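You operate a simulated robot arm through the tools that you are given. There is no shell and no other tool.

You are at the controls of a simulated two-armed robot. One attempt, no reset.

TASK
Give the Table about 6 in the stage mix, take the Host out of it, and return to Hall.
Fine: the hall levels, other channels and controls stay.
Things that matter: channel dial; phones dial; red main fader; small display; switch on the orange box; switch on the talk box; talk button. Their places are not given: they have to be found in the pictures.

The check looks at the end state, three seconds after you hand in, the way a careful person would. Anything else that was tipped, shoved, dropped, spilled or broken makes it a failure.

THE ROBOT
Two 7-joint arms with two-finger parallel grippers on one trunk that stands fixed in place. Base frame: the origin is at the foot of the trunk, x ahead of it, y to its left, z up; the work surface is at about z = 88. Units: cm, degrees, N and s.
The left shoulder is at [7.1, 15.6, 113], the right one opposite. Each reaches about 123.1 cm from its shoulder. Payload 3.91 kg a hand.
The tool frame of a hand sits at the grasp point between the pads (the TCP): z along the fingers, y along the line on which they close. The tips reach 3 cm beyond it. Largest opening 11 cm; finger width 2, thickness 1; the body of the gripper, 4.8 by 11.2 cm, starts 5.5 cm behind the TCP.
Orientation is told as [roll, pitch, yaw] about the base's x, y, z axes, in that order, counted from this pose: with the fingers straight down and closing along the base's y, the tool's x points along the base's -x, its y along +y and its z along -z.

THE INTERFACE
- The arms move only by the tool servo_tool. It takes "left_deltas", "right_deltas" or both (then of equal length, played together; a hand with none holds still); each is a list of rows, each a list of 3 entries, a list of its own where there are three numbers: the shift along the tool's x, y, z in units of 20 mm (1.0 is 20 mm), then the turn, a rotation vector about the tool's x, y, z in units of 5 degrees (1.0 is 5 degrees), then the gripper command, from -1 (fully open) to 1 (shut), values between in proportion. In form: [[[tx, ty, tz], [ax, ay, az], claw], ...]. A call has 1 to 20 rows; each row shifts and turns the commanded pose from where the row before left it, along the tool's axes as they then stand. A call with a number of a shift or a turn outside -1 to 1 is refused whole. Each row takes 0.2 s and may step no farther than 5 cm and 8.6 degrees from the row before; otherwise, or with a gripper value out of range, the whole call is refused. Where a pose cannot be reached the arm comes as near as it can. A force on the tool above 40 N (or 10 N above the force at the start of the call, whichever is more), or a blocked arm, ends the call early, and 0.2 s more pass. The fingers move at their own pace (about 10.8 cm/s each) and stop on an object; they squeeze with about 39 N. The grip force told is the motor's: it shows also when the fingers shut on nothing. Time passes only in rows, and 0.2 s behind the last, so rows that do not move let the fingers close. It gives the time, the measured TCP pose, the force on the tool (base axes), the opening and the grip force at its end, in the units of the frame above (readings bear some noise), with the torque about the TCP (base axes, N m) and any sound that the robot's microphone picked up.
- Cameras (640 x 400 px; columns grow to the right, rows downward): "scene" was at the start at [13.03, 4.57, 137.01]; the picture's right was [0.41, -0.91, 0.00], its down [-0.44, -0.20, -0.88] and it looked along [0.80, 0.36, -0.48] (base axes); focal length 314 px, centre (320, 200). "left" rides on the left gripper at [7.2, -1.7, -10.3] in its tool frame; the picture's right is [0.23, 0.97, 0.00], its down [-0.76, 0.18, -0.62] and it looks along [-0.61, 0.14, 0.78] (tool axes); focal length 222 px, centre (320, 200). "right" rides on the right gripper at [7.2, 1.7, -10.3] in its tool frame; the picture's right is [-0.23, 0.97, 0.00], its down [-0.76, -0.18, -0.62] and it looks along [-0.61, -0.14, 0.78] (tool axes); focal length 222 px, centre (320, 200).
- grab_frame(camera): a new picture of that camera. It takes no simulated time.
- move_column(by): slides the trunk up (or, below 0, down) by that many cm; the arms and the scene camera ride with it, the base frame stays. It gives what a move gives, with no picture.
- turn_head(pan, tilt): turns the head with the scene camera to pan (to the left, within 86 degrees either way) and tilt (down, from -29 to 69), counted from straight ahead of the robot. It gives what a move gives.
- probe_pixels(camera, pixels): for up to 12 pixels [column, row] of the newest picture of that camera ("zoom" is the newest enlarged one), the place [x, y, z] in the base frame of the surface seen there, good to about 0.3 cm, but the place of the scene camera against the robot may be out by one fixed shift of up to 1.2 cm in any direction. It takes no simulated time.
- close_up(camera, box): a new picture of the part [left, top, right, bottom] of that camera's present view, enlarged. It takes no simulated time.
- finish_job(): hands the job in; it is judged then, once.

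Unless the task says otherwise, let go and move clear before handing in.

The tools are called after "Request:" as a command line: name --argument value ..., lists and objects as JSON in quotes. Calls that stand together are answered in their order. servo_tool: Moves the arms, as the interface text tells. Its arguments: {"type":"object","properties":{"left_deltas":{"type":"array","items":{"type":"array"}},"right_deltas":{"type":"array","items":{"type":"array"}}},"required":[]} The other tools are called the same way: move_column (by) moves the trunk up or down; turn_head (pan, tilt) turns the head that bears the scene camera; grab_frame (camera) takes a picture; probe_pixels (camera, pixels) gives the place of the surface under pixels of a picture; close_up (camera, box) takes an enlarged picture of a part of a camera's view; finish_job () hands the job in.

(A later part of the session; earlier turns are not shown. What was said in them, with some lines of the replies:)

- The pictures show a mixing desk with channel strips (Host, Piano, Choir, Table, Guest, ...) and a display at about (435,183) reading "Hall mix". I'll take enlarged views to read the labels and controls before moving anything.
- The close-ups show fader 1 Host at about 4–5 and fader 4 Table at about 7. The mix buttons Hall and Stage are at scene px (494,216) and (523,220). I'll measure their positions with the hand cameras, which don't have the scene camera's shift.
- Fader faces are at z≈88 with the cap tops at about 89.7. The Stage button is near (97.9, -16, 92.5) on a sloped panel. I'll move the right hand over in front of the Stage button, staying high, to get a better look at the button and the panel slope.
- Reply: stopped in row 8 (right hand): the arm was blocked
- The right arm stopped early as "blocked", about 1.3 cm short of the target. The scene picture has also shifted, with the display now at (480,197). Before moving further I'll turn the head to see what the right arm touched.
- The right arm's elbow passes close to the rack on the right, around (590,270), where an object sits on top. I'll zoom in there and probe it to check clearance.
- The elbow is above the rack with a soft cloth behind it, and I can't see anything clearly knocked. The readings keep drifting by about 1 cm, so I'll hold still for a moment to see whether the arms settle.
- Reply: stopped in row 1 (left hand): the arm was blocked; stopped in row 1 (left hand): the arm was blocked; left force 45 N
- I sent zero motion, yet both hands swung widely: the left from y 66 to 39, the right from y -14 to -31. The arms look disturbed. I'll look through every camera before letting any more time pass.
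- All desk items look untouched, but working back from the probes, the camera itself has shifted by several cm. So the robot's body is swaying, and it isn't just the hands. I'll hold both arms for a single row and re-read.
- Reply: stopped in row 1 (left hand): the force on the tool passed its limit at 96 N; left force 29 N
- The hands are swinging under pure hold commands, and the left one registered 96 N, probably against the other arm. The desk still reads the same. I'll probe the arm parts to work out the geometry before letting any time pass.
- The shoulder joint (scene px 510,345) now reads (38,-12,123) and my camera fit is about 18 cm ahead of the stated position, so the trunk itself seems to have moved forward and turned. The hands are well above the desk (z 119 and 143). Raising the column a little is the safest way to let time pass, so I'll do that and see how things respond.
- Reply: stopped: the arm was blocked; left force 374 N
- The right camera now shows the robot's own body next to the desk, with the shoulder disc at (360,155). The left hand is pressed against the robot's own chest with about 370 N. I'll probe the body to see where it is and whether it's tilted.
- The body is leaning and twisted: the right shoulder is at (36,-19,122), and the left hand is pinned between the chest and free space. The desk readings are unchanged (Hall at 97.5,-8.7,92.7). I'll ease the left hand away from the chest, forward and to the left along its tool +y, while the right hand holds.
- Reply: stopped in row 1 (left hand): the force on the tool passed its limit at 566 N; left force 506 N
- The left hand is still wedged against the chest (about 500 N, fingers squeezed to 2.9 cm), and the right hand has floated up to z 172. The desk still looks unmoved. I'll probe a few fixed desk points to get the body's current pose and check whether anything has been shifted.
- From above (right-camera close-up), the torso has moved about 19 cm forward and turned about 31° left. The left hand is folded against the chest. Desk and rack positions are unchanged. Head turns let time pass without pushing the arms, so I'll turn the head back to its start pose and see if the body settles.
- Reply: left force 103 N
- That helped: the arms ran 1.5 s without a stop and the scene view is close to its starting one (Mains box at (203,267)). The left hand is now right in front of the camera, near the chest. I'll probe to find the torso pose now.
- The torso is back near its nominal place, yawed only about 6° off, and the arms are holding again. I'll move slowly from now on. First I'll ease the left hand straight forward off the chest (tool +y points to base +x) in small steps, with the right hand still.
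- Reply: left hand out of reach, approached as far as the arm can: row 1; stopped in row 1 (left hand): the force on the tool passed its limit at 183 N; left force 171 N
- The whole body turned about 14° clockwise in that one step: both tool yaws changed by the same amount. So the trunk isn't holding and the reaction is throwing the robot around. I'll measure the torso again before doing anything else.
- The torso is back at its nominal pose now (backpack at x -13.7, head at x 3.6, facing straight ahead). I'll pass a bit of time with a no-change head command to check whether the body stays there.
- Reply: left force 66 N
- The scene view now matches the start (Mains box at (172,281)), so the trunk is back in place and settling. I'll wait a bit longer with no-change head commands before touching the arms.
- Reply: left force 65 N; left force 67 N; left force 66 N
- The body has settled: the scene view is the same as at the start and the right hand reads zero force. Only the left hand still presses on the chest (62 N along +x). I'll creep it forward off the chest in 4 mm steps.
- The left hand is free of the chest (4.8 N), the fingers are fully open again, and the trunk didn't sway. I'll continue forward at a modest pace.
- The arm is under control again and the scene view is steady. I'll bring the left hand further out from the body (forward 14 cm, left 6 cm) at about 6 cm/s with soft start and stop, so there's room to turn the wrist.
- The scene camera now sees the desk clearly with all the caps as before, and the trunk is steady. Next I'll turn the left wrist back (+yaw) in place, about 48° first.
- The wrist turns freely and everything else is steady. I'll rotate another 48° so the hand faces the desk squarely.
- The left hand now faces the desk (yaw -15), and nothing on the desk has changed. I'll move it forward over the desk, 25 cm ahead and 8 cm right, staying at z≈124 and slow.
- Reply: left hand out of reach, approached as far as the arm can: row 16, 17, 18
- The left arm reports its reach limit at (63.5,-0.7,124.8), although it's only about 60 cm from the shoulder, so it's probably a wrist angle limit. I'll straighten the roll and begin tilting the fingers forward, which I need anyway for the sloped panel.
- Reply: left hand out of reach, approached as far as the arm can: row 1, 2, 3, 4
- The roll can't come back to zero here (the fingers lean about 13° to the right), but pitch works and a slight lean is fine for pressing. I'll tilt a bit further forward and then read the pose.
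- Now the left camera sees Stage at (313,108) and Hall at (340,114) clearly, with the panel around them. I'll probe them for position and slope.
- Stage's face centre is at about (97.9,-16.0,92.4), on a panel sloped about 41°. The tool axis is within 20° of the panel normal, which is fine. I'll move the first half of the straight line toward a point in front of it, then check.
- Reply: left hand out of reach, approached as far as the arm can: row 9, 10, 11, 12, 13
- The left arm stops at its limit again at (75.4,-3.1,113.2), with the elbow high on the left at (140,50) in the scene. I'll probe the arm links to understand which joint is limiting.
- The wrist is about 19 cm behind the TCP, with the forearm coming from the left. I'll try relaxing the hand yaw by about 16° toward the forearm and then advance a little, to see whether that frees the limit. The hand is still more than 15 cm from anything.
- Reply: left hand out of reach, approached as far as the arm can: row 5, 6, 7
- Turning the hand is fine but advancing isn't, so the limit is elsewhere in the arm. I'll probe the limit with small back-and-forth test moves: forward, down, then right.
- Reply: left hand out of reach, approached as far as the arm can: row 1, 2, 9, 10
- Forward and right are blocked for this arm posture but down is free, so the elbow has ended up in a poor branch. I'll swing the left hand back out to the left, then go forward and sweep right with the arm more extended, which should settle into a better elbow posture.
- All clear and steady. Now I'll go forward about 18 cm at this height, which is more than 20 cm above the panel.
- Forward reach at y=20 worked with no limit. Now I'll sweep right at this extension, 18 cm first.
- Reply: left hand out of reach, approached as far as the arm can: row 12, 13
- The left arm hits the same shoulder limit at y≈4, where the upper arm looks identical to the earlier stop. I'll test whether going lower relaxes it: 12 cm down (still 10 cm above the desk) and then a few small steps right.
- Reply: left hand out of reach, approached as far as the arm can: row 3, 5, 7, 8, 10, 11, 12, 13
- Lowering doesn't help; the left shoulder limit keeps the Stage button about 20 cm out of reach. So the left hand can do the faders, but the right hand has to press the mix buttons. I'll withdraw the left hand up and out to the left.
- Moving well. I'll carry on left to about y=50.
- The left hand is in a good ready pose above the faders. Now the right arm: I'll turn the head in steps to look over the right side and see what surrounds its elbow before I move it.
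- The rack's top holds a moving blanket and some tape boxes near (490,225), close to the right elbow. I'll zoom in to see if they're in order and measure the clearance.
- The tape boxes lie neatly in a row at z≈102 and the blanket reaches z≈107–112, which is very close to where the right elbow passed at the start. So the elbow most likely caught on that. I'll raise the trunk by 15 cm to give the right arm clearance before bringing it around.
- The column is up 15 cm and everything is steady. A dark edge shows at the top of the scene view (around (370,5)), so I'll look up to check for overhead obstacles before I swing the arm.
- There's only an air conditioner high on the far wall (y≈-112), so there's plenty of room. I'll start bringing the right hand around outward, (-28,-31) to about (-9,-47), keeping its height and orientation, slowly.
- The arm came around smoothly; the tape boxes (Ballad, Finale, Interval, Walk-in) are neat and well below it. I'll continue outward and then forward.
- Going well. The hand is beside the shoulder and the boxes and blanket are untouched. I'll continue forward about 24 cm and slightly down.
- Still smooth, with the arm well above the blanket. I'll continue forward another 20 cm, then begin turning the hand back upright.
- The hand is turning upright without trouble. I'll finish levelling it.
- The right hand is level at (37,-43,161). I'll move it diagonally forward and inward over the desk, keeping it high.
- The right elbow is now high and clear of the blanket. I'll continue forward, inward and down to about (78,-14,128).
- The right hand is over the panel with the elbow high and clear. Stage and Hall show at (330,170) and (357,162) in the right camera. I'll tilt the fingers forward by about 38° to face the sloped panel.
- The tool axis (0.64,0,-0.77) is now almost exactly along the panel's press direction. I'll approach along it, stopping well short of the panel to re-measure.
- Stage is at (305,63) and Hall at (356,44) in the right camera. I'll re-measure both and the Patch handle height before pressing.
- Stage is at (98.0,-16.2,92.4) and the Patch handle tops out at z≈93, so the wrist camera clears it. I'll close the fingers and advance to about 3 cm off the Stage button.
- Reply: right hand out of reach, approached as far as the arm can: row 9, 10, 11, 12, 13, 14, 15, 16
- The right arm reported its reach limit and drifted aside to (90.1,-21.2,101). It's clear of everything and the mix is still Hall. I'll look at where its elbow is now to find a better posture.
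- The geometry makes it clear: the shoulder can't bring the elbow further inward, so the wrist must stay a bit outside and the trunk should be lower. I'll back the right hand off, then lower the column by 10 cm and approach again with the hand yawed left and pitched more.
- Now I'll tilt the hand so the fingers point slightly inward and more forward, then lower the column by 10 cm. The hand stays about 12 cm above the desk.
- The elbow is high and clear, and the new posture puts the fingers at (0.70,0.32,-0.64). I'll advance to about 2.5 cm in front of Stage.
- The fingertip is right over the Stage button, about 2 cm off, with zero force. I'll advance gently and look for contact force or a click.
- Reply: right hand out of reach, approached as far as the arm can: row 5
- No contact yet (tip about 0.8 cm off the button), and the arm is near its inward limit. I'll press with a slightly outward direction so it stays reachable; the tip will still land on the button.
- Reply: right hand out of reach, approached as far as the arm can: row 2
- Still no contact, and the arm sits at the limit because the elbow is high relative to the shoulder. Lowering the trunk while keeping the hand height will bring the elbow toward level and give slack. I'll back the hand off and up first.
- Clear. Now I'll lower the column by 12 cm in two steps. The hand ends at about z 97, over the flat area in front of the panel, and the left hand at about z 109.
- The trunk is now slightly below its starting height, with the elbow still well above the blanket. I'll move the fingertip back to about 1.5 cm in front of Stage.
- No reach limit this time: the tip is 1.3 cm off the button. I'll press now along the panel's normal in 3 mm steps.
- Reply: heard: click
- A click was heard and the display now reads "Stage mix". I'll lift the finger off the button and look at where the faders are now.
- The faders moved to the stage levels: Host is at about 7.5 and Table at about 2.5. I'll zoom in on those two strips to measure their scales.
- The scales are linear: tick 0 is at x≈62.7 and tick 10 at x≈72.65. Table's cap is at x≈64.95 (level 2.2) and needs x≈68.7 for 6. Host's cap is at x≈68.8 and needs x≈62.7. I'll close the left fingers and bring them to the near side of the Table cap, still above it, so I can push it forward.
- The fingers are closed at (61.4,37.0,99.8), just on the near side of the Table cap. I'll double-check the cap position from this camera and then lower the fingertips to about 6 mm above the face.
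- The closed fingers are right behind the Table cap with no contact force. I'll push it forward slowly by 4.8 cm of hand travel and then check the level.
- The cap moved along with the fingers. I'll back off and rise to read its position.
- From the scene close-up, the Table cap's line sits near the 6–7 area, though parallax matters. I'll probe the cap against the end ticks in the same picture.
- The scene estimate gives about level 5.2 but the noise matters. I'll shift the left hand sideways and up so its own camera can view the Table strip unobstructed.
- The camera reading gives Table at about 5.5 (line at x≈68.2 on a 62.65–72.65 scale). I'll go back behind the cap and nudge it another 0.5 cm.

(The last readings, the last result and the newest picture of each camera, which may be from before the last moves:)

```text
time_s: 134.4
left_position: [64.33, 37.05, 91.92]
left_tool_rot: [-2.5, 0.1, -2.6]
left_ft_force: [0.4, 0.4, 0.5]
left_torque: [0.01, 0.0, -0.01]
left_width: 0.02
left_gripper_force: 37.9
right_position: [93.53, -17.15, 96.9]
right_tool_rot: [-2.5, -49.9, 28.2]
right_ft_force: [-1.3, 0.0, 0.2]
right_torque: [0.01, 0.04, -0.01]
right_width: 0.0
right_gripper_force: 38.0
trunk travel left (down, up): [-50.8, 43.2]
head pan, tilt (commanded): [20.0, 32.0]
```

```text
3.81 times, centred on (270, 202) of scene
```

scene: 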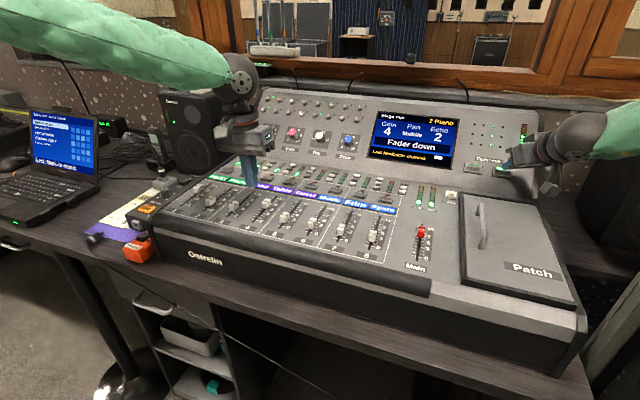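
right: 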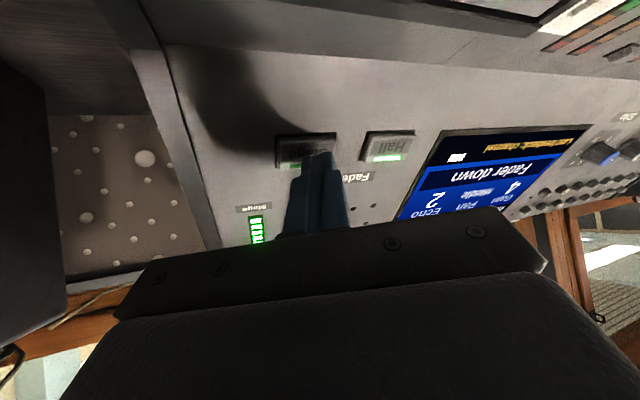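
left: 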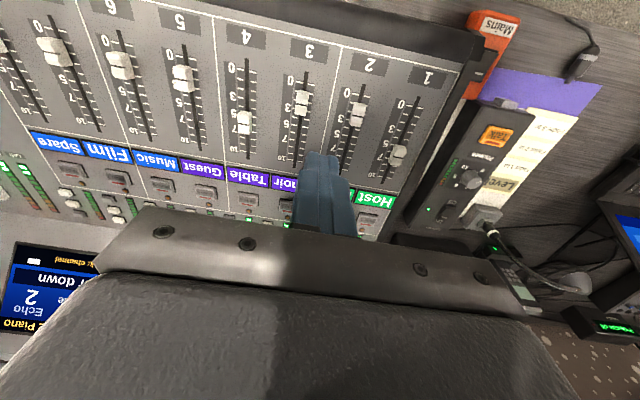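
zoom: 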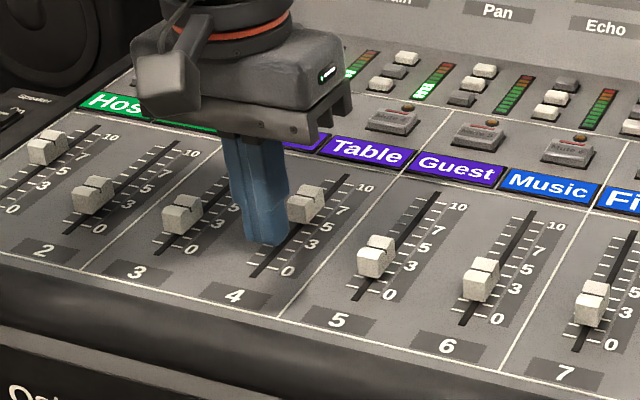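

In place behind the cap. I'll push forward 2.4 cm to x≈66.73, then back off and rise.

Request:
servo_tool --left_deltas '[[[-0.2, 0.01, 0], [0, 0, 0], 1], [[-0.2, 0.01, 0], [0, 0, 0], 1], [[-0.2, 0.01, 0], [0, 0, 0], 1], [[-0.2, 0.01, 0], [0, 0, 0], 1], [[-0.2, 0.01, 0], [0, 0, 0], 1], [[-0.2, 0.01, 0], [0, 0, 0], 1], [[0, 0, 0], [0, 0, 0], 1]]'

Request:
servo_tool --left_deltas '[[[0.3, 0, 0], [0, 0, 0], 1], [[0.5, 0, 0], [0, 0, 0], 1], [[0.2, 0, -0.3], [0, 0, 0], 1], [[0, 0, -0.7], [0, 0, 0], 1], [[0, 0, -0.7], [0, 0, 0], 1], [[0, 0, -0.7], [0, 0, 0], 1], [[0, 0.2, -0.6], [0, 0, 0], 1], [[0, 0.6, -0.5], [0, 0, 0], 1], [[0, 0.6, -0.5], [0, 0, 0], 1], [[0, 0.6, -0.5], [0, 0, 0], 1], [[0, 0.6, -0.5], [0, 0, 0], 1], [[0, 0.6, -0.5], [0, 0, 0], 1], [[0, 0.6, -0.5], [0, 0, 0], 1], [[0, 0.3, -0.3], [0, 0, 0], 1]]'

Request:
grab_frame --camera "left"

Request:
close_up --camera "left" --box '[220, 55, 270, 165]'

```text
time_s: 136.0
left_position: [66.6, 37.06, 91.88]
left_tool_rot: [-2.4, 0.2, -2.6]
left_ft_force: [0.5, 0.5, -1.2]
left_torque: [-0.02, -0.01, -0.01]
left_width: 0.01
left_gripper_force: 37.7
right_position: [93.63, -17.16, 97.02]
right_tool_rot: [-2.5, -49.9, 28.1]
right_ft_force: [0.7, 0.6, 0.1]
right_torque: [-0.02, -0.02, 0.01]
right_width: 0.0
right_gripper_force: 37.6
trunk travel left (down, up): [-50.8, 43.2]
head pan, tilt (commanded): [20.0, 32.0]
```

```text
time_s: 139.0
left_position: [64.93, 45.92, 104.29]
left_tool_rot: [-2.5, 0.1, -2.5]
left_ft_force: [0.5, 0.9, 0.1]
left_torque: [-0.02, 0.01, -0.02]
left_width: 0.0
left_gripper_force: 37.0
right_position: [93.6, -17.23, 97.06]
right_tool_rot: [-2.5, -50.0, 28.3]
right_ft_force: [0.0, -0.4, 0.3]
right_torque: [0.02, 0.04, 0.02]
right_width: 0.0
right_gripper_force: 37.8
trunk travel left (down, up): [-50.8, 43.2]
head pan, tilt (commanded): [20.0, 32.0]
```

```text
taken
```

left: 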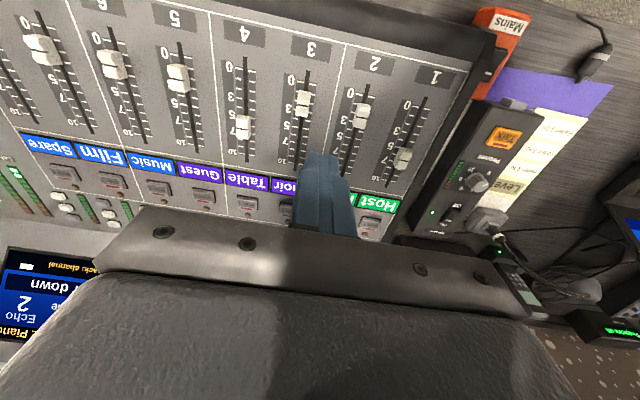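

```text
3.64 times, centred on (245, 110) of left
```

zoom: 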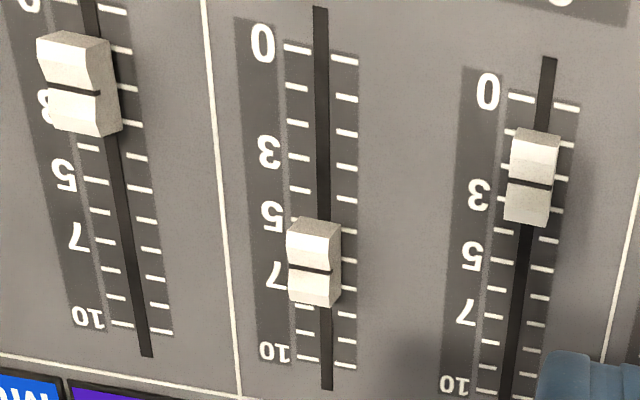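

Request:
probe_pixels --camera "left" --pixels '[[243, 128], [243, 129], [246, 129], [240, 128], [243, 120], [243, 137], [252, 71], [252, 156], [238, 69], [238, 153], [246, 58], [247, 162]]'

Request:
close_up --camera "left" --box '[370, 90, 440, 190]'

Request:
close_up --camera "scene" --box '[160, 150, 340, 250]'

```text
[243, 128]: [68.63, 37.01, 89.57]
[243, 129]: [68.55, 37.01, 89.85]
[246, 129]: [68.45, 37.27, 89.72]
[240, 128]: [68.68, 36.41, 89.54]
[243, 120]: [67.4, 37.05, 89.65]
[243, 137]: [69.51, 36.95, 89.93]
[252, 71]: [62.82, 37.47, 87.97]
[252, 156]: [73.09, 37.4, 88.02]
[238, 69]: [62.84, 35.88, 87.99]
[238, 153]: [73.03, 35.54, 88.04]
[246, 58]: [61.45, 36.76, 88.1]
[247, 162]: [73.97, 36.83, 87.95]
```

```text
4.00 times, centred on (405, 140) of left
```

zoom: 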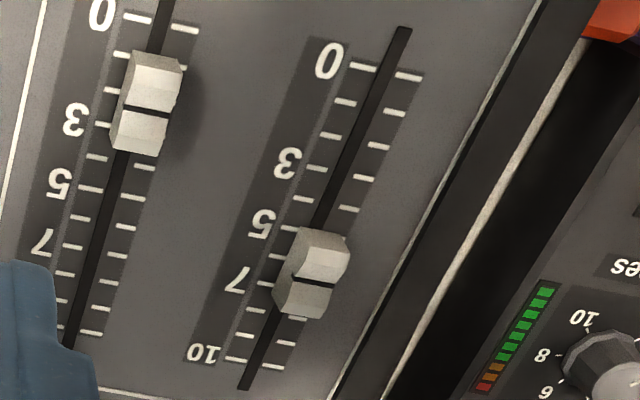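

```text
3.56 times, centred on (250, 200) of scene
```

zoom: 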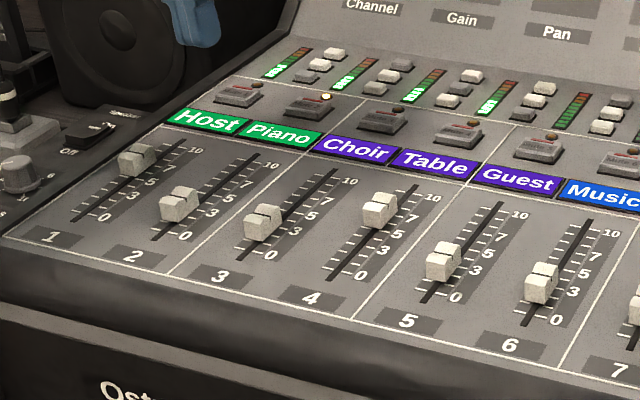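

Table's line is now at x≈68.6, i.e. level about 5.9–6, which is good. Next is Host: I'll take the closed fingers to the far side (+x) of the Host cap, which is at x≈68.8, y≈56.5.

Request:
servo_tool --left_deltas '[[[-0.17, 0.31, 0.1], [0, 0, 0], 1], [[-0.345, 0.62, 0.3], [0, 0, 0], 1], [[-0.345, 0.62, 0.3], [0, 0, 0], 1], [[-0.345, 0.62, 0.3], [0, 0, 0], 1], [[-0.345, 0.62, 0.3], [0, 0, 0], 1], [[-0.345, 0.62, 0.3], [0, 0, 0], 1], [[-0.345, 0.62, 0.3], [0, 0, 0], 1], [[-0.345, 0.62, 0.3], [0, 0, 0], 1], [[-0.345, 0.62, 0.3], [0, 0, 0], 1], [[-0.17, 0.31, 0.2], [0, 0, 0], 1]]'

Request:
grab_frame --camera "left"

Request:
close_up --camera "scene" --box '[140, 120, 300, 240]'

```text
time_s: 141.2
left_position: [71.67, 56.51, 98.34]
left_tool_rot: [-2.4, 0.2, -2.6]
left_ft_force: [-0.3, -0.1, -0.5]
left_torque: [0.03, -0.02, 0.0]
left_width: 0.0
left_gripper_force: 37.6
right_position: [93.57, -17.14, 96.86]
right_tool_rot: [-2.5, -49.8, 28.2]
right_ft_force: [0.1, 0.6, -0.3]
right_torque: [0.0, -0.03, -0.04]
right_width: 0.0
right_gripper_force: 37.5
trunk travel left (down, up): [-50.8, 43.2]
head pan, tilt (commanded): [20.0, 32.0]
```

```text
taken
```

left: 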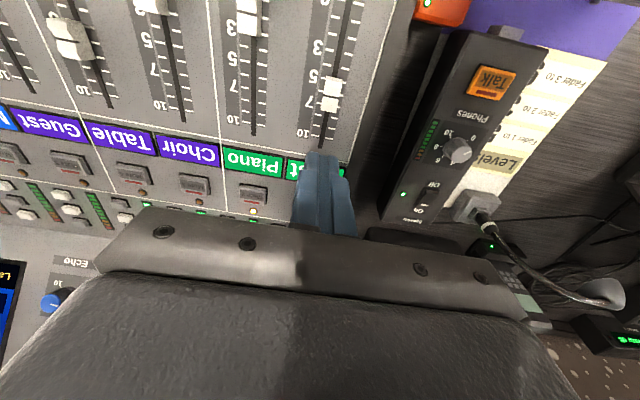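

```text
3.33 times, centred on (220, 180) of scene
```

zoom: 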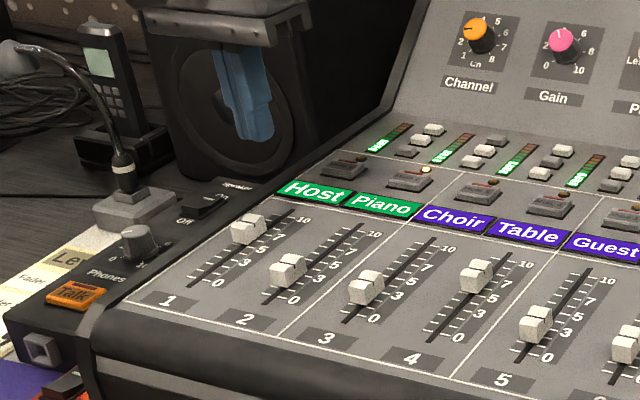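

The fingers hover just beyond the Host cap. The talk box and its plug are to the side, so I'll check their heights against the gripper body before lowering.

Request:
probe_pixels --camera "left" --pixels '[[480, 205], [485, 220], [455, 150], [425, 200], [400, 205], [605, 290], [515, 260], [332, 90], [331, 98], [330, 106], [345, 60], [375, 130]]'

```text
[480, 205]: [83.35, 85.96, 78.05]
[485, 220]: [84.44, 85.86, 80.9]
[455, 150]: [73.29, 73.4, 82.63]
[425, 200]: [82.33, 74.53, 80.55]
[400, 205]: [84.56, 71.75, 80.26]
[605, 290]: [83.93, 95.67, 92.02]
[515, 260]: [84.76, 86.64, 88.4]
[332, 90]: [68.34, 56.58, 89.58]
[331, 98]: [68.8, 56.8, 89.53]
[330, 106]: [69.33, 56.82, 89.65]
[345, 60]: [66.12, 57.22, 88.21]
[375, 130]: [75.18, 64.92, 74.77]
```

No interference: the talk box tops out at z≈83. I'll lower the fingers on the far side of the Host cap.

Request:
servo_tool --left_deltas '[[[0, 0.03, 0.3], [0, 0, 0], 1], [[0, 0.04, 0.6], [0, 0, 0], 1], [[0, 0.04, 0.6], [0, 0, 0], 1], [[0, 0.04, 0.6], [0, 0, 0], 1], [[0, 0.03, 0.5], [0, 0, 0], 1], [[0, 0.03, 0.4], [0, 0, 0], 1], [[0, 0.01, 0.2], [0, 0, 0], 1]]'

Request:
close_up --camera "scene" --box '[140, 120, 300, 240]'

Request:
grab_frame --camera "left"

```text
time_s: 142.8
left_position: [71.56, 56.69, 91.92]
left_tool_rot: [-2.5, 0.2, -2.5]
left_ft_force: [0.2, -0.1, -0.1]
left_torque: [-0.04, -0.01, 0.03]
left_width: 0.0
left_gripper_force: 37.6
right_position: [93.59, -17.18, 96.92]
right_tool_rot: [-2.4, -49.8, 28.2]
right_ft_force: [0.0, 0.4, -0.1]
right_torque: [-0.03, -0.02, -0.01]
right_width: 0.02
right_gripper_force: 38.0
trunk travel left (down, up): [-50.8, 43.2]
head pan, tilt (commanded): [20.0, 32.0]
```

```text
3.33 times, centred on (220, 180) of scene
```

zoom: 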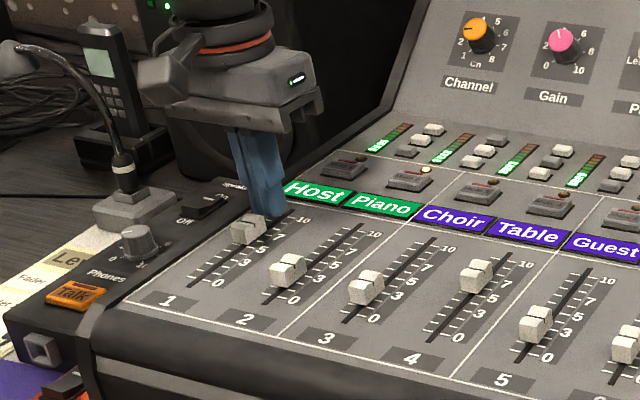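

```text
taken
```

left: 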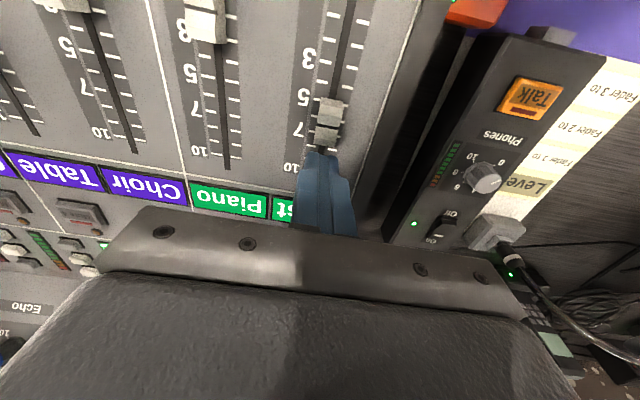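

The fingers stand just beyond the Host cap with no contact. I'll draw it down toward 0 (toward the robot) by 7 cm, slowly.

Request:
servo_tool --left_deltas '[[[0.25, -0.01, 0], [0, 0, 0], 1], [[0.25, -0.01, 0], [0, 0, 0], 1], [[0.25, -0.01, 0], [0, 0, 0], 1], [[0.25, -0.01, 0], [0, 0, 0], 1], [[0.25, -0.01, 0], [0, 0, 0], 1], [[0.25, -0.01, 0], [0, 0, 0], 1], [[0.25, -0.01, 0], [0, 0, 0], 1], [[0.25, -0.01, 0], [0, 0, 0], 1], [[0.25, -0.01, 0], [0, 0, 0], 1], [[0.25, -0.01, 0], [0, 0, 0], 1], [[0.25, -0.01, 0], [0, 0, 0], 1], [[0.25, -0.01, 0], [0, 0, 0], 1], [[0.25, -0.01, 0], [0, 0, 0], 1], [[0.2, -0.01, 0], [0, 0, 0], 1]]'

Request:
close_up --camera "scene" --box '[140, 120, 300, 240]'

```text
time_s: 145.8
left_position: [64.76, 56.69, 91.93]
left_tool_rot: [-2.4, 0.1, -2.7]
left_ft_force: [19.6, 4.4, 1.3]
left_torque: [0.18, -0.48, 0.03]
left_width: 0.0
left_gripper_force: 37.2
right_position: [93.6, -17.13, 96.85]
right_tool_rot: [-2.4, -49.8, 28.1]
right_ft_force: [0.9, 0.0, 0.1]
right_torque: [-0.02, 0.01, -0.01]
right_width: 0.0
right_gripper_force: 38.1
trunk travel left (down, up): [-50.8, 43.2]
head pan, tilt (commanded): [20.0, 32.0]
```

```text
3.33 times, centred on (220, 180) of scene
```

zoom: 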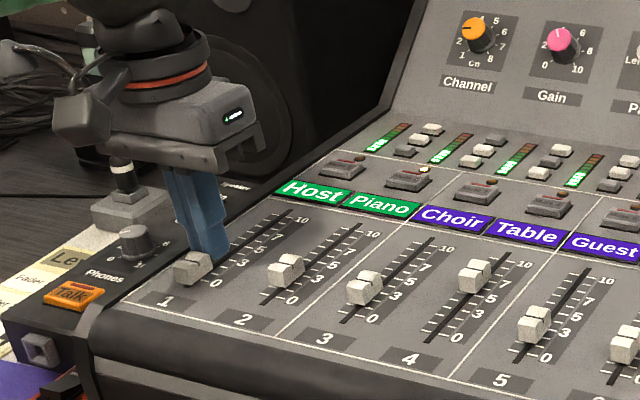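

The force rose to 19.6 N, so the Host fader is at its lower stop. I'll back off forward and rise.

Request:
servo_tool --left_deltas '[[[-0.2, 0, 0], [0, 0, 0], 1], [[-0.4, 0, 0], [0, 0, 0], 1], [[-0.2, 0, -0.3], [0, 0, 0], 1], [[0, 0, -0.7], [0, 0, 0], 1], [[0, 0, -0.7], [0, 0, 0], 1], [[0, 0, -0.7], [0, 0, 0], 1], [[-0.2, -0.2, -0.7], [0, 0, 0], 1], [[-0.4, -0.4, -0.6], [0, 0, 0], 1], [[-0.4, -0.4, -0.6], [0, 0, 0], 1], [[-0.4, -0.4, -0.6], [0, 0, 0], 1], [[-0.4, -0.4, -0.6], [0, 0, 0], 1], [[-0.2, -0.2, -0.3], [0, 0, 0], 1]]'

Request:
grab_frame --camera "left"

Request:
close_up --camera "left" --box '[0, 0, 450, 220]'

Request:
close_up --camera "scene" --box '[140, 140, 400, 280]'

Request:
close_up --camera "scene" --box '[360, 100, 560, 210]'

```text
time_s: 148.4
left_position: [70.14, 53.16, 103.67]
left_tool_rot: [-2.5, 0.2, -2.5]
left_ft_force: [-0.3, 0.3, -0.2]
left_torque: [-0.02, -0.02, 0.0]
left_width: 0.02
left_gripper_force: 37.8
right_position: [93.74, -17.11, 96.85]
right_tool_rot: [-2.5, -49.8, 28.2]
right_ft_force: [0.3, 0.0, 0.7]
right_torque: [0.0, -0.04, 0.01]
right_width: 0.0
right_gripper_force: 37.3
trunk travel left (down, up): [-50.8, 43.2]
head pan, tilt (commanded): [20.0, 32.0]
```

```text
taken
```

left: 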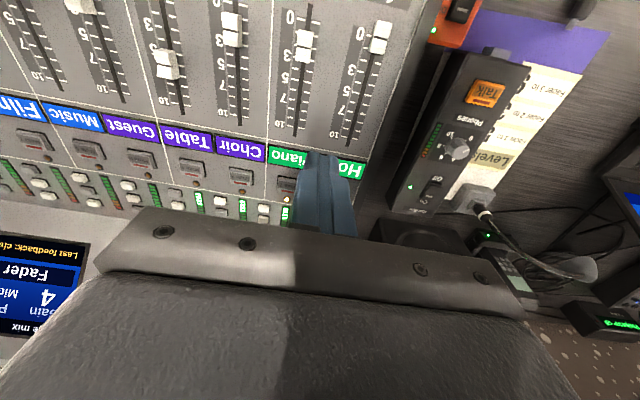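

```text
1.42 times, centred on (225, 110) of left
```

zoom: 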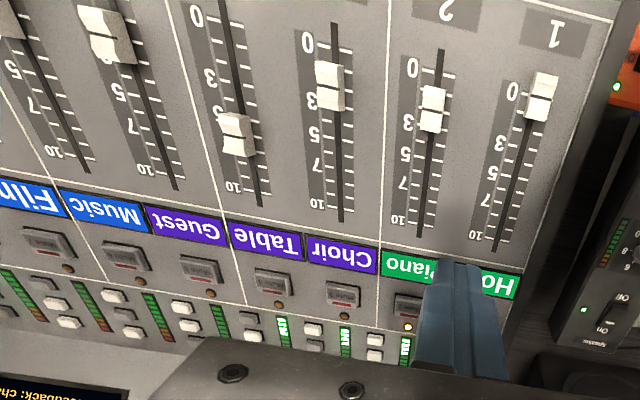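

```text
2.46 times, centred on (270, 210) of scene
```

zoom: 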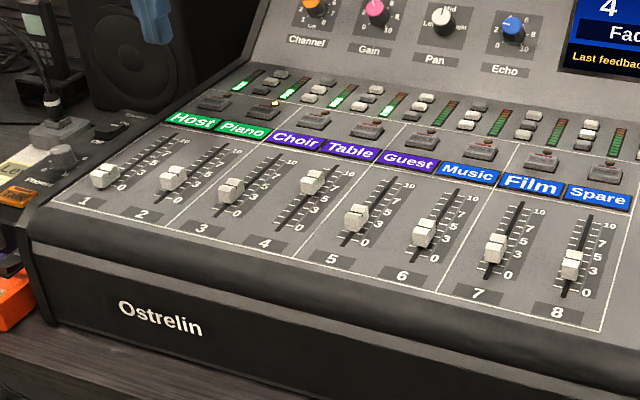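

```text
3.20 times, centred on (460, 155) of scene
```

zoom: 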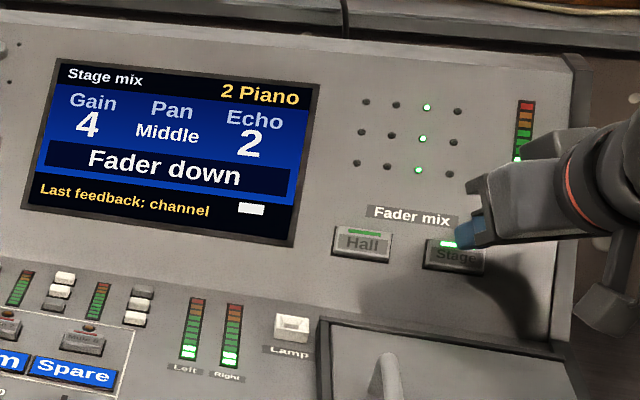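

Host is at 0, Table about 6, and the other faders are unchanged. Before returning to Hall I'll verify the Table and Host readings more precisely from this angle.

Request:
close_up --camera "left" --box '[130, 0, 200, 130]'

Request:
close_up --camera "left" --box '[330, 10, 410, 160]'

Request:
probe_pixels --camera "left" --pixels '[[167, 65], [163, 64], [166, 64], [166, 57], [168, 75], [183, 112], [170, 104], [380, 37], [379, 40], [381, 28], [378, 47], [390, 56]]'

```text
3.08 times, centred on (165, 65) of left
```

zoom: 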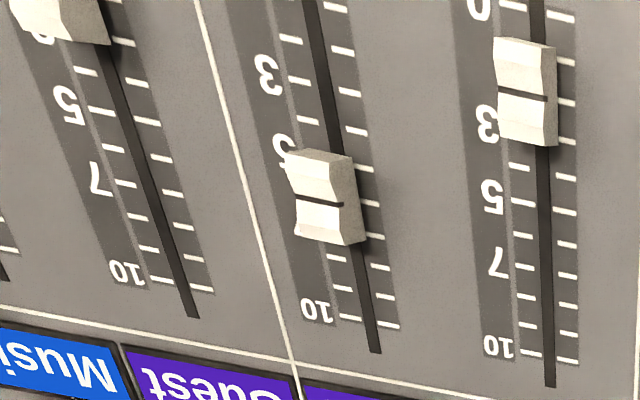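

```text
2.67 times, centred on (370, 85) of left
```

zoom: 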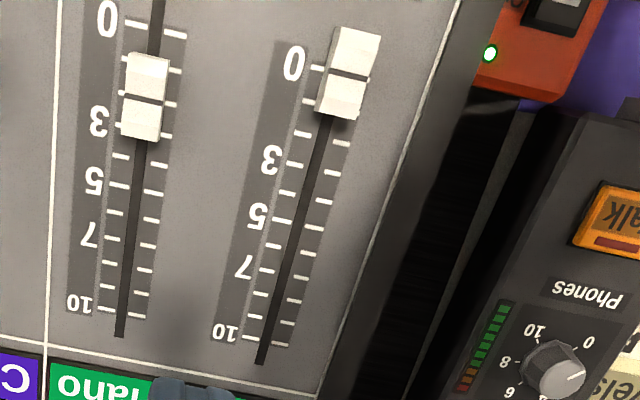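

```text
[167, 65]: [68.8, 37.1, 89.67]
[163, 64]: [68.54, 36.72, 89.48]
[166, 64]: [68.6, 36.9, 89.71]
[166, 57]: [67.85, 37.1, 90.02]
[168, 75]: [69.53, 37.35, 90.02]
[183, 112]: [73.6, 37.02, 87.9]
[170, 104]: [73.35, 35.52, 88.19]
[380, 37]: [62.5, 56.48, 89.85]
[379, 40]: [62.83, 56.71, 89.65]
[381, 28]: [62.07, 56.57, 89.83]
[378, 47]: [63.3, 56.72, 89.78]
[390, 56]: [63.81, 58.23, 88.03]
```

Table reads 68.7 (level 6.0) and Host 62.6 (level 0). Now back to Hall: I'll shift the right fingertip 6.9 cm to the left, in front of the Hall button, keeping its standoff.

Request:
servo_tool --right_deltas '[[[-0.09, 0.26, 0.09], [0, 0, 0], 1], [[-0.175, 0.515, 0.186], [0, 0, 0], 1], [[-0.175, 0.515, 0.186], [0, 0, 0], 1], [[-0.175, 0.515, 0.186], [0, 0, 0], 1], [[-0.175, 0.515, 0.186], [0, 0, 0], 1], [[-0.175, 0.515, 0.186], [0, 0, 0], 1], [[-0.09, 0.26, 0.09], [0, 0, 0], 1]]'

Request:
grab_frame --camera "right"

Request:
close_up --camera "scene" --box '[400, 100, 600, 210]'

```text
time_s: 150.0
left_position: [70.09, 52.97, 103.57]
left_tool_rot: [-2.5, 0.2, -2.6]
left_ft_force: [-0.6, -0.2, -0.5]
left_torque: [-0.01, 0.05, 0.0]
left_width: 0.0
left_gripper_force: 37.4
right_position: [93.48, -10.25, 96.8]
right_tool_rot: [-2.4, -49.9, 28.2]
right_ft_force: [-0.7, 0.2, 0.3]
right_torque: [-0.01, -0.01, 0.02]
right_width: 0.03
right_gripper_force: 37.3
trunk travel left (down, up): [-50.8, 43.2]
head pan, tilt (commanded): [20.0, 32.0]
```

```text
taken
```

right: 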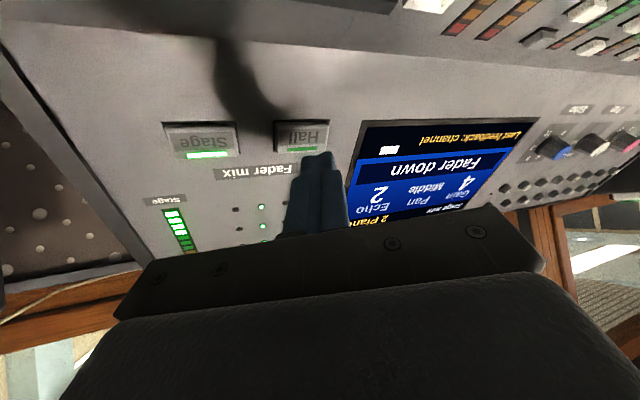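

```text
3.20 times, centred on (500, 155) of scene
```

zoom: 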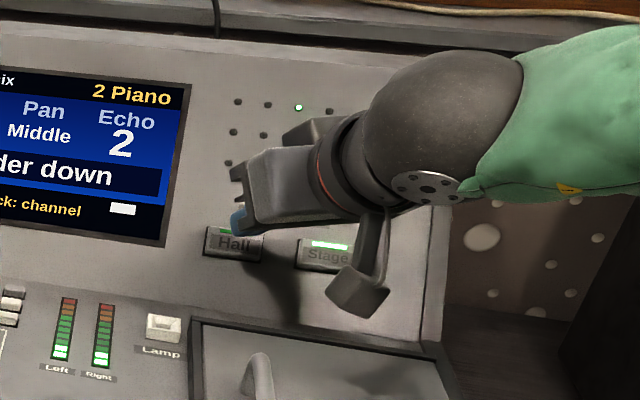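

No reach limit: the tip is 3.5 cm straight out from the Hall button. I'll press it along the panel normal as with Stage.

Request:
servo_tool --right_deltas '[[[0.05, -0.068, 0.235], [0, 0, 0], 1], [[0.05, -0.068, 0.235], [0, 0, 0], 1], [[0.05, -0.068, 0.235], [0, 0, 0], 1], [[0.05, -0.068, 0.235], [0, 0, 0], 1], [[0.03, -0.04, 0.14], [0, 0, 0], 1], [[0.03, -0.04, 0.14], [0, 0, 0], 1], [[0.03, -0.04, 0.14], [0, 0, 0], 1], [[0.03, -0.04, 0.14], [0, 0, 0], 1], [[0.03, -0.04, 0.14], [0, 0, 0], 1]]'

Request:
close_up --camera "scene" --box '[360, 100, 560, 210]'

```text
time_s: 152.0
left_position: [70.11, 52.92, 103.68]
left_tool_rot: [-2.6, 0.2, -2.6]
left_ft_force: [-0.6, 0.5, -0.1]
left_torque: [-0.01, 0.0, -0.01]
left_width: 0.0
left_gripper_force: 37.4
right_position: [95.71, -10.22, 94.35]
right_tool_rot: [-2.5, -49.9, 28.2]
right_ft_force: [-3.3, -0.4, 1.9]
right_torque: [0.01, 0.02, 0.0]
right_width: 0.0
right_gripper_force: 37.4
trunk travel left (down, up): [-50.8, 43.2]
head pan, tilt (commanded): [20.0, 32.0]
heard: click
```

```text
3.20 times, centred on (460, 155) of scene
```

zoom: 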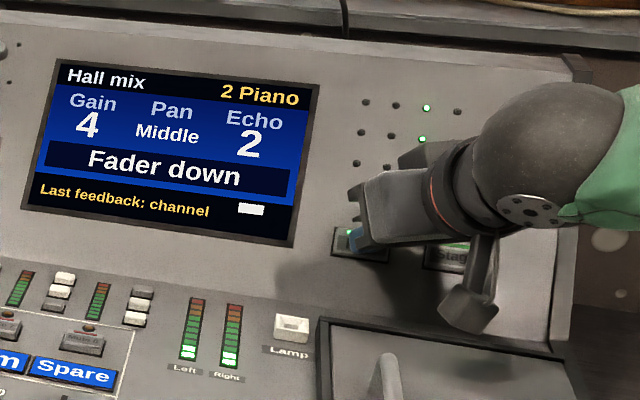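

Click heard and the display is back to "Hall mix". I'll lift the finger straight off and move the right hand back and up.

Request:
servo_tool --right_deltas '[[[-0.05, 0.068, -0.235], [0, 0, 0], 1], [[-0.08, 0.11, -0.38], [0, 0, 0], 1], [[-0.08, 0.11, -0.38], [0, 0, 0], 1], [[-0.08, 0.11, -0.38], [0, 0, 0], 1], [[-0.1, 0, -0.6], [0, 0, 0], 1], [[-0.15, -0.1, -0.8], [0, 0, 0], 1], [[-0.2, -0.1, -0.85], [0, 0, 0], 1], [[-0.2, -0.1, -0.85], [0, 0, 0], 1], [[-0.2, -0.1, -0.85], [0, 0, 0], 1], [[-0.2, -0.1, -0.85], [0, 0, 0], 1], [[-0.1, 0, -0.4], [0, 0, 0], 1]]'

Request:
grab_frame --camera "scene"

Request:
grab_frame --camera "left"

Request:
close_up --camera "scene" --box '[140, 140, 400, 280]'

Request:
close_up --camera "scene" --box '[360, 100, 560, 210]'

```text
time_s: 154.4
left_position: [70.16, 52.99, 103.73]
left_tool_rot: [-2.5, 0.3, -2.4]
left_ft_force: [-0.3, 1.0, -0.4]
left_torque: [0.02, -0.01, 0.0]
left_width: 0.0
left_gripper_force: 37.8
right_position: [88.44, -13.85, 105.0]
right_tool_rot: [-2.5, -49.8, 28.1]
right_ft_force: [0.2, 0.4, -0.6]
right_torque: [-0.01, 0.03, 0.05]
right_width: 0.0
right_gripper_force: 37.7
trunk travel left (down, up): [-50.8, 43.2]
head pan, tilt (commanded): [20.0, 32.0]
```

```text
taken
```

scene: 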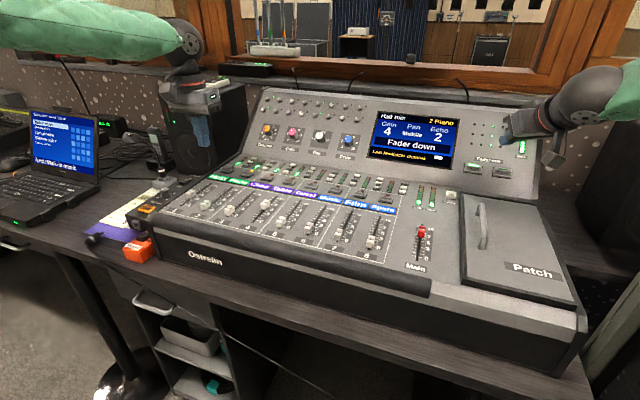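

```text
taken
```

left: 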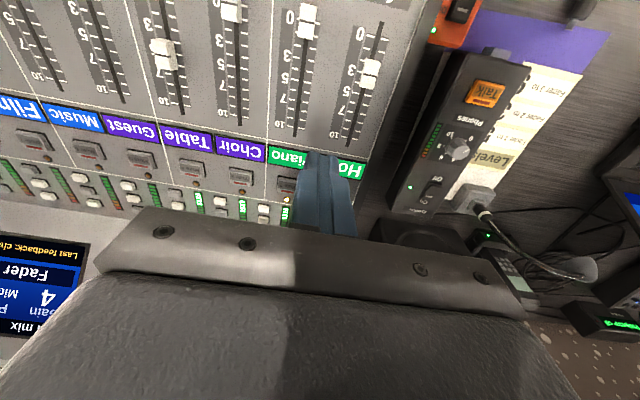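

```text
2.46 times, centred on (270, 210) of scene
```

zoom: 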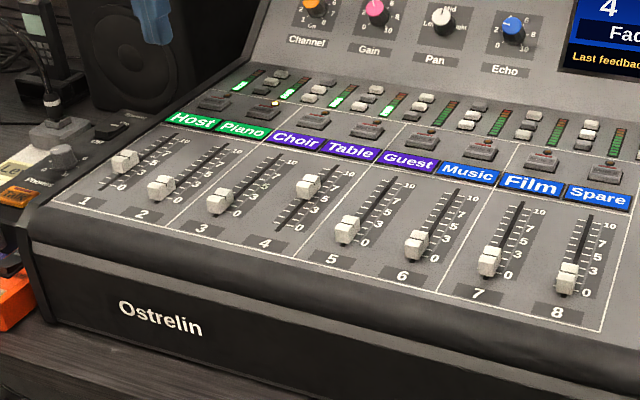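

```text
3.20 times, centred on (460, 155) of scene
```

zoom: 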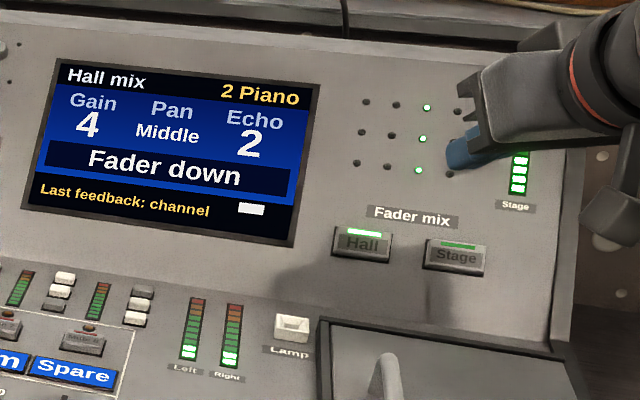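

Hall is lit and the faders have run back. I'll verify that the hall positions match the start (Host line was at x≈65.4, Table at 67.4) and check the other controls.

Request:
probe_pixels --camera "left" --pixels '[[370, 71], [370, 75], [163, 55], [164, 58], [307, 26], [231, 12]]'

Request:
close_up --camera "left" --box '[330, 10, 560, 230]'

Request:
close_up --camera "left" --box '[120, 0, 260, 130]'

Request:
close_up --camera "scene" --box '[230, 80, 400, 180]'

Request:
close_up --camera "scene" --box '[330, 170, 560, 300]'

Request:
close_up --camera "scene" --box '[0, 150, 220, 290]'

```text
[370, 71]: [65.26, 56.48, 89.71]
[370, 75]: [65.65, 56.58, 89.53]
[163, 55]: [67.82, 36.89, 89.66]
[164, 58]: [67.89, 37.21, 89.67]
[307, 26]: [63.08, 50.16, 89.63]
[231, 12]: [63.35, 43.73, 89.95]
```

```text
1.82 times, centred on (445, 120) of left
```

zoom: 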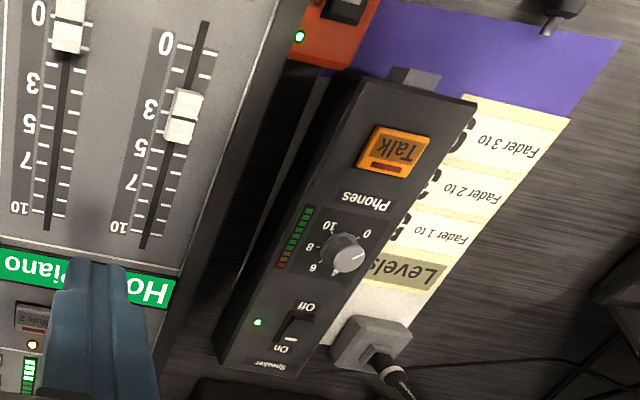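

```text
3.08 times, centred on (190, 65) of left
```

zoom: 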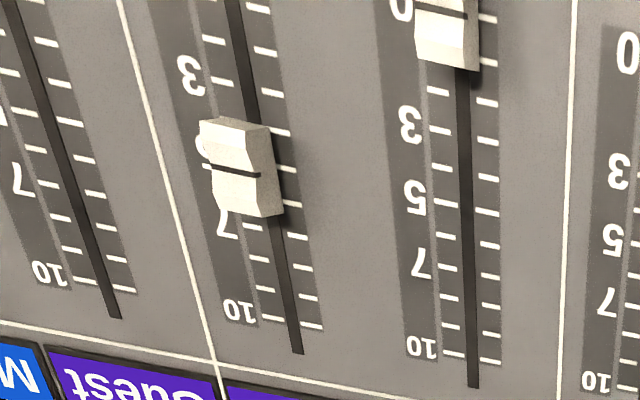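

```text
3.76 times, centred on (315, 130) of scene
```

zoom: 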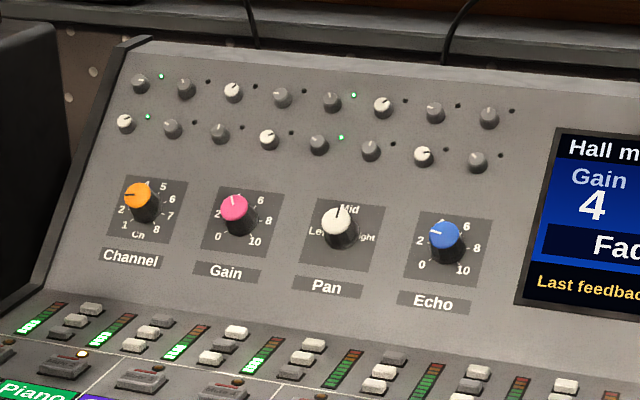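

```text
2.78 times, centred on (445, 235) of scene
```

zoom: 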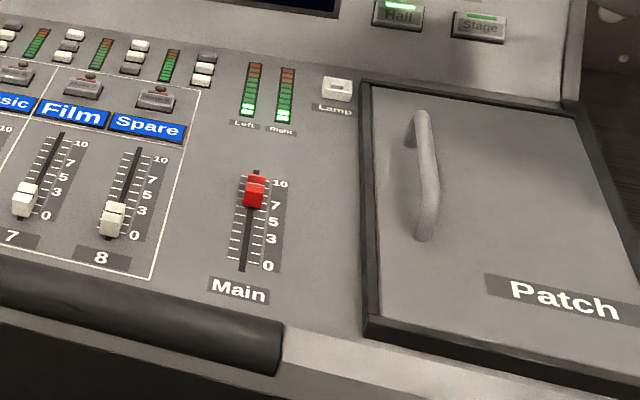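

```text
2.86 times, centred on (110, 220) of scene
```

zoom: 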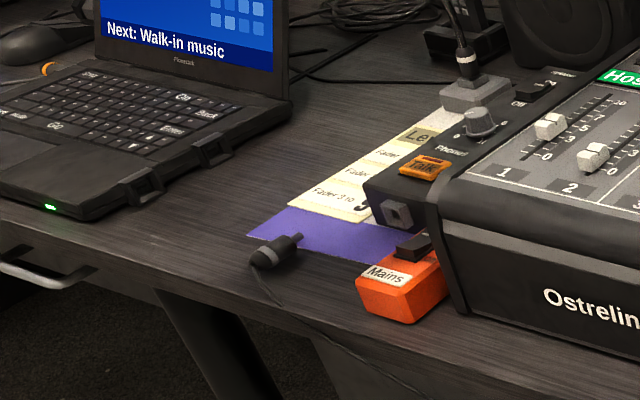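

The hall levels are back as before (Host ≈2.8, Table ≈5, the rest down), and the dials, Main, talk box and Mains switch look untouched. I'll raise the trunk to lift both hands clear and have a last look around.

Request:
move_column --by 6

Request:
move_column --by 6

Request:
turn_head --pan 24.3 --tilt 28.8

Request:
grab_frame --camera "scene"

Request:
turn_head --pan -50 --tilt 28

Request:
grab_frame --camera "scene"

Request:
turn_head --pan 75 --tilt 28

Request:
grab_frame --camera "scene"

```text
time_s: 155.4
left_position: [70.2, 53.1, 109.61]
left_tool_rot: [-2.5, 0.3, -2.5]
left_ft_force: [0.2, -0.2, 0.3]
left_torque: [0.0, 0.01, 0.02]
left_width: 0.02
left_gripper_force: 37.6
right_position: [88.44, -13.8, 110.92]
right_tool_rot: [-2.5, -49.8, 28.3]
right_ft_force: [-0.1, 0.5, -0.4]
right_torque: [0.01, 0.0, -0.02]
right_width: 0.01
right_gripper_force: 37.9
trunk travel left (down, up): [-56.8, 37.2]
head pan, tilt (commanded): [20.0, 32.0]
```

```text
time_s: 156.4
left_position: [70.12, 53.1, 115.63]
left_tool_rot: [-2.4, 0.2, -2.6]
left_ft_force: [0.4, 0.4, 0.4]
left_torque: [0.02, -0.01, -0.03]
left_width: 0.01
left_gripper_force: 37.6
right_position: [88.39, -13.79, 116.94]
right_tool_rot: [-2.5, -49.8, 28.2]
right_ft_force: [-0.1, -0.2, -0.1]
right_torque: [-0.03, 0.0, 0.02]
right_width: 0.02
right_gripper_force: 37.3
trunk travel left (down, up): [-62.8, 31.2]
head pan, tilt (commanded): [20.0, 32.0]
```

```text
time_s: 157.0
left_position: [70.15, 52.94, 115.6]
left_tool_rot: [-2.5, 0.3, -2.5]
left_ft_force: [0.7, -0.4, -0.2]
left_torque: [-0.02, -0.01, 0.04]
left_width: 0.0
left_gripper_force: 38.0
right_position: [88.46, -13.87, 116.97]
right_tool_rot: [-2.6, -49.9, 28.1]
right_ft_force: [-0.1, 0.4, -0.3]
right_torque: [0.0, 0.05, 0.0]
right_width: 0.0
right_gripper_force: 37.9
trunk travel left (down, up): [-62.8, 31.2]
head pan, tilt (commanded): [24.3, 28.8]
```

```text
taken
```

scene: 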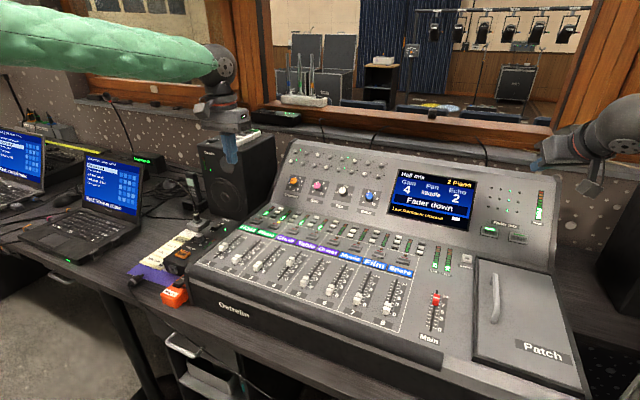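

```text
time_s: 158.5
left_position: [70.13, 53.0, 115.76]
left_tool_rot: [-2.5, 0.2, -2.5]
left_ft_force: [0.1, 0.0, -1.0]
left_torque: [0.03, -0.01, 0.0]
left_width: 0.0
left_gripper_force: 37.5
right_position: [88.48, -13.87, 117.07]
right_tool_rot: [-2.5, -49.8, 28.3]
right_ft_force: [-0.2, 0.6, 0.1]
right_torque: [0.01, 0.01, -0.03]
right_width: 0.01
right_gripper_force: 37.1
trunk travel left (down, up): [-62.8, 31.2]
head pan, tilt (commanded): [-50.0, 28.0]
```

```text
taken
```

scene: 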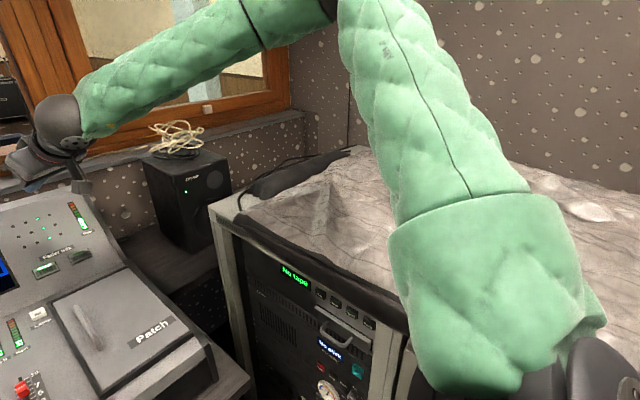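

```text
time_s: 160.5
left_position: [70.14, 53.12, 115.65]
left_tool_rot: [-2.5, 0.2, -2.5]
left_ft_force: [0.0, -0.1, 0.0]
left_torque: [-0.01, 0.0, 0.01]
left_width: 0.01
left_gripper_force: 38.0
right_position: [88.34, -13.83, 116.92]
right_tool_rot: [-2.6, -49.9, 28.2]
right_ft_force: [0.0, -0.1, -0.5]
right_torque: [0.01, -0.01, 0.01]
right_width: 0.01
right_gripper_force: 37.6
trunk travel left (down, up): [-62.8, 31.2]
head pan, tilt (commanded): [75.0, 28.0]
```

```text
taken
```

scene: 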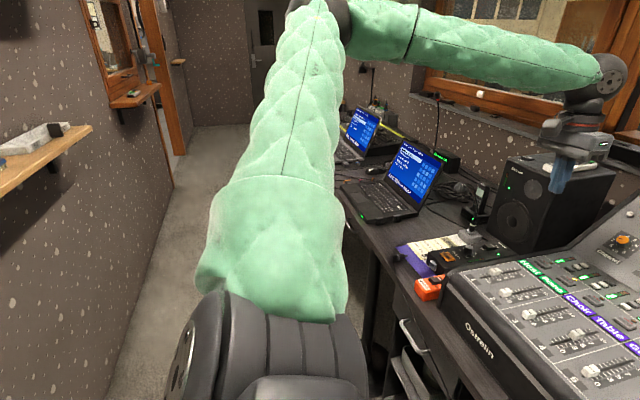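

Everything is in order: the display reads "Hall mix" with Hall lit, and the faders are at their hall levels. The laptops, tape boxes, blanket and cables look undisturbed, and both hands are well clear of the desk. In the stage mix, Table was set to about 6 and Host to 0 before I returned to Hall. Handing in.

Request:
finish_job

```text
The job is handed in.
```

I set Table to about 6 in the stage mix, took Host down to 0 there, and switched back to Hall. The job is handed in.

- **Stage mix:** Table's line read about 6.0 on its scale, and Host was pushed down to its lower stop. I didn't switch back to Stage afterwards to check that both settings held.
- **Hall mix:** the display reads "Hall mix" and the Hall button is lit. Host and Table came back to within about 0.3 of a scale mark of where they were at the start, which is about as fine as I could measure. The other faders are back down where they were.
- **Other controls:** the dials, the red Main fader, the talk box and the Mains switch look the same as before.

**Early trouble:** on my first move the right arm was blocked, most likely by the elbow catching the blanket on the rack to the right. The robot's body then swung, and the left hand pressed hard into the robot's own chest, with forces up to 566 N. I stopped, let it settle and carried on slowly with more clearance.

Afterwards I checked the desk, rack, tape boxes, laptops and cables in the pictures and saw nothing moved or knocked over. I can't rule out damage to the robot itself, though both arms worked normally for the rest of the job. Both hands finished well clear of the desk.
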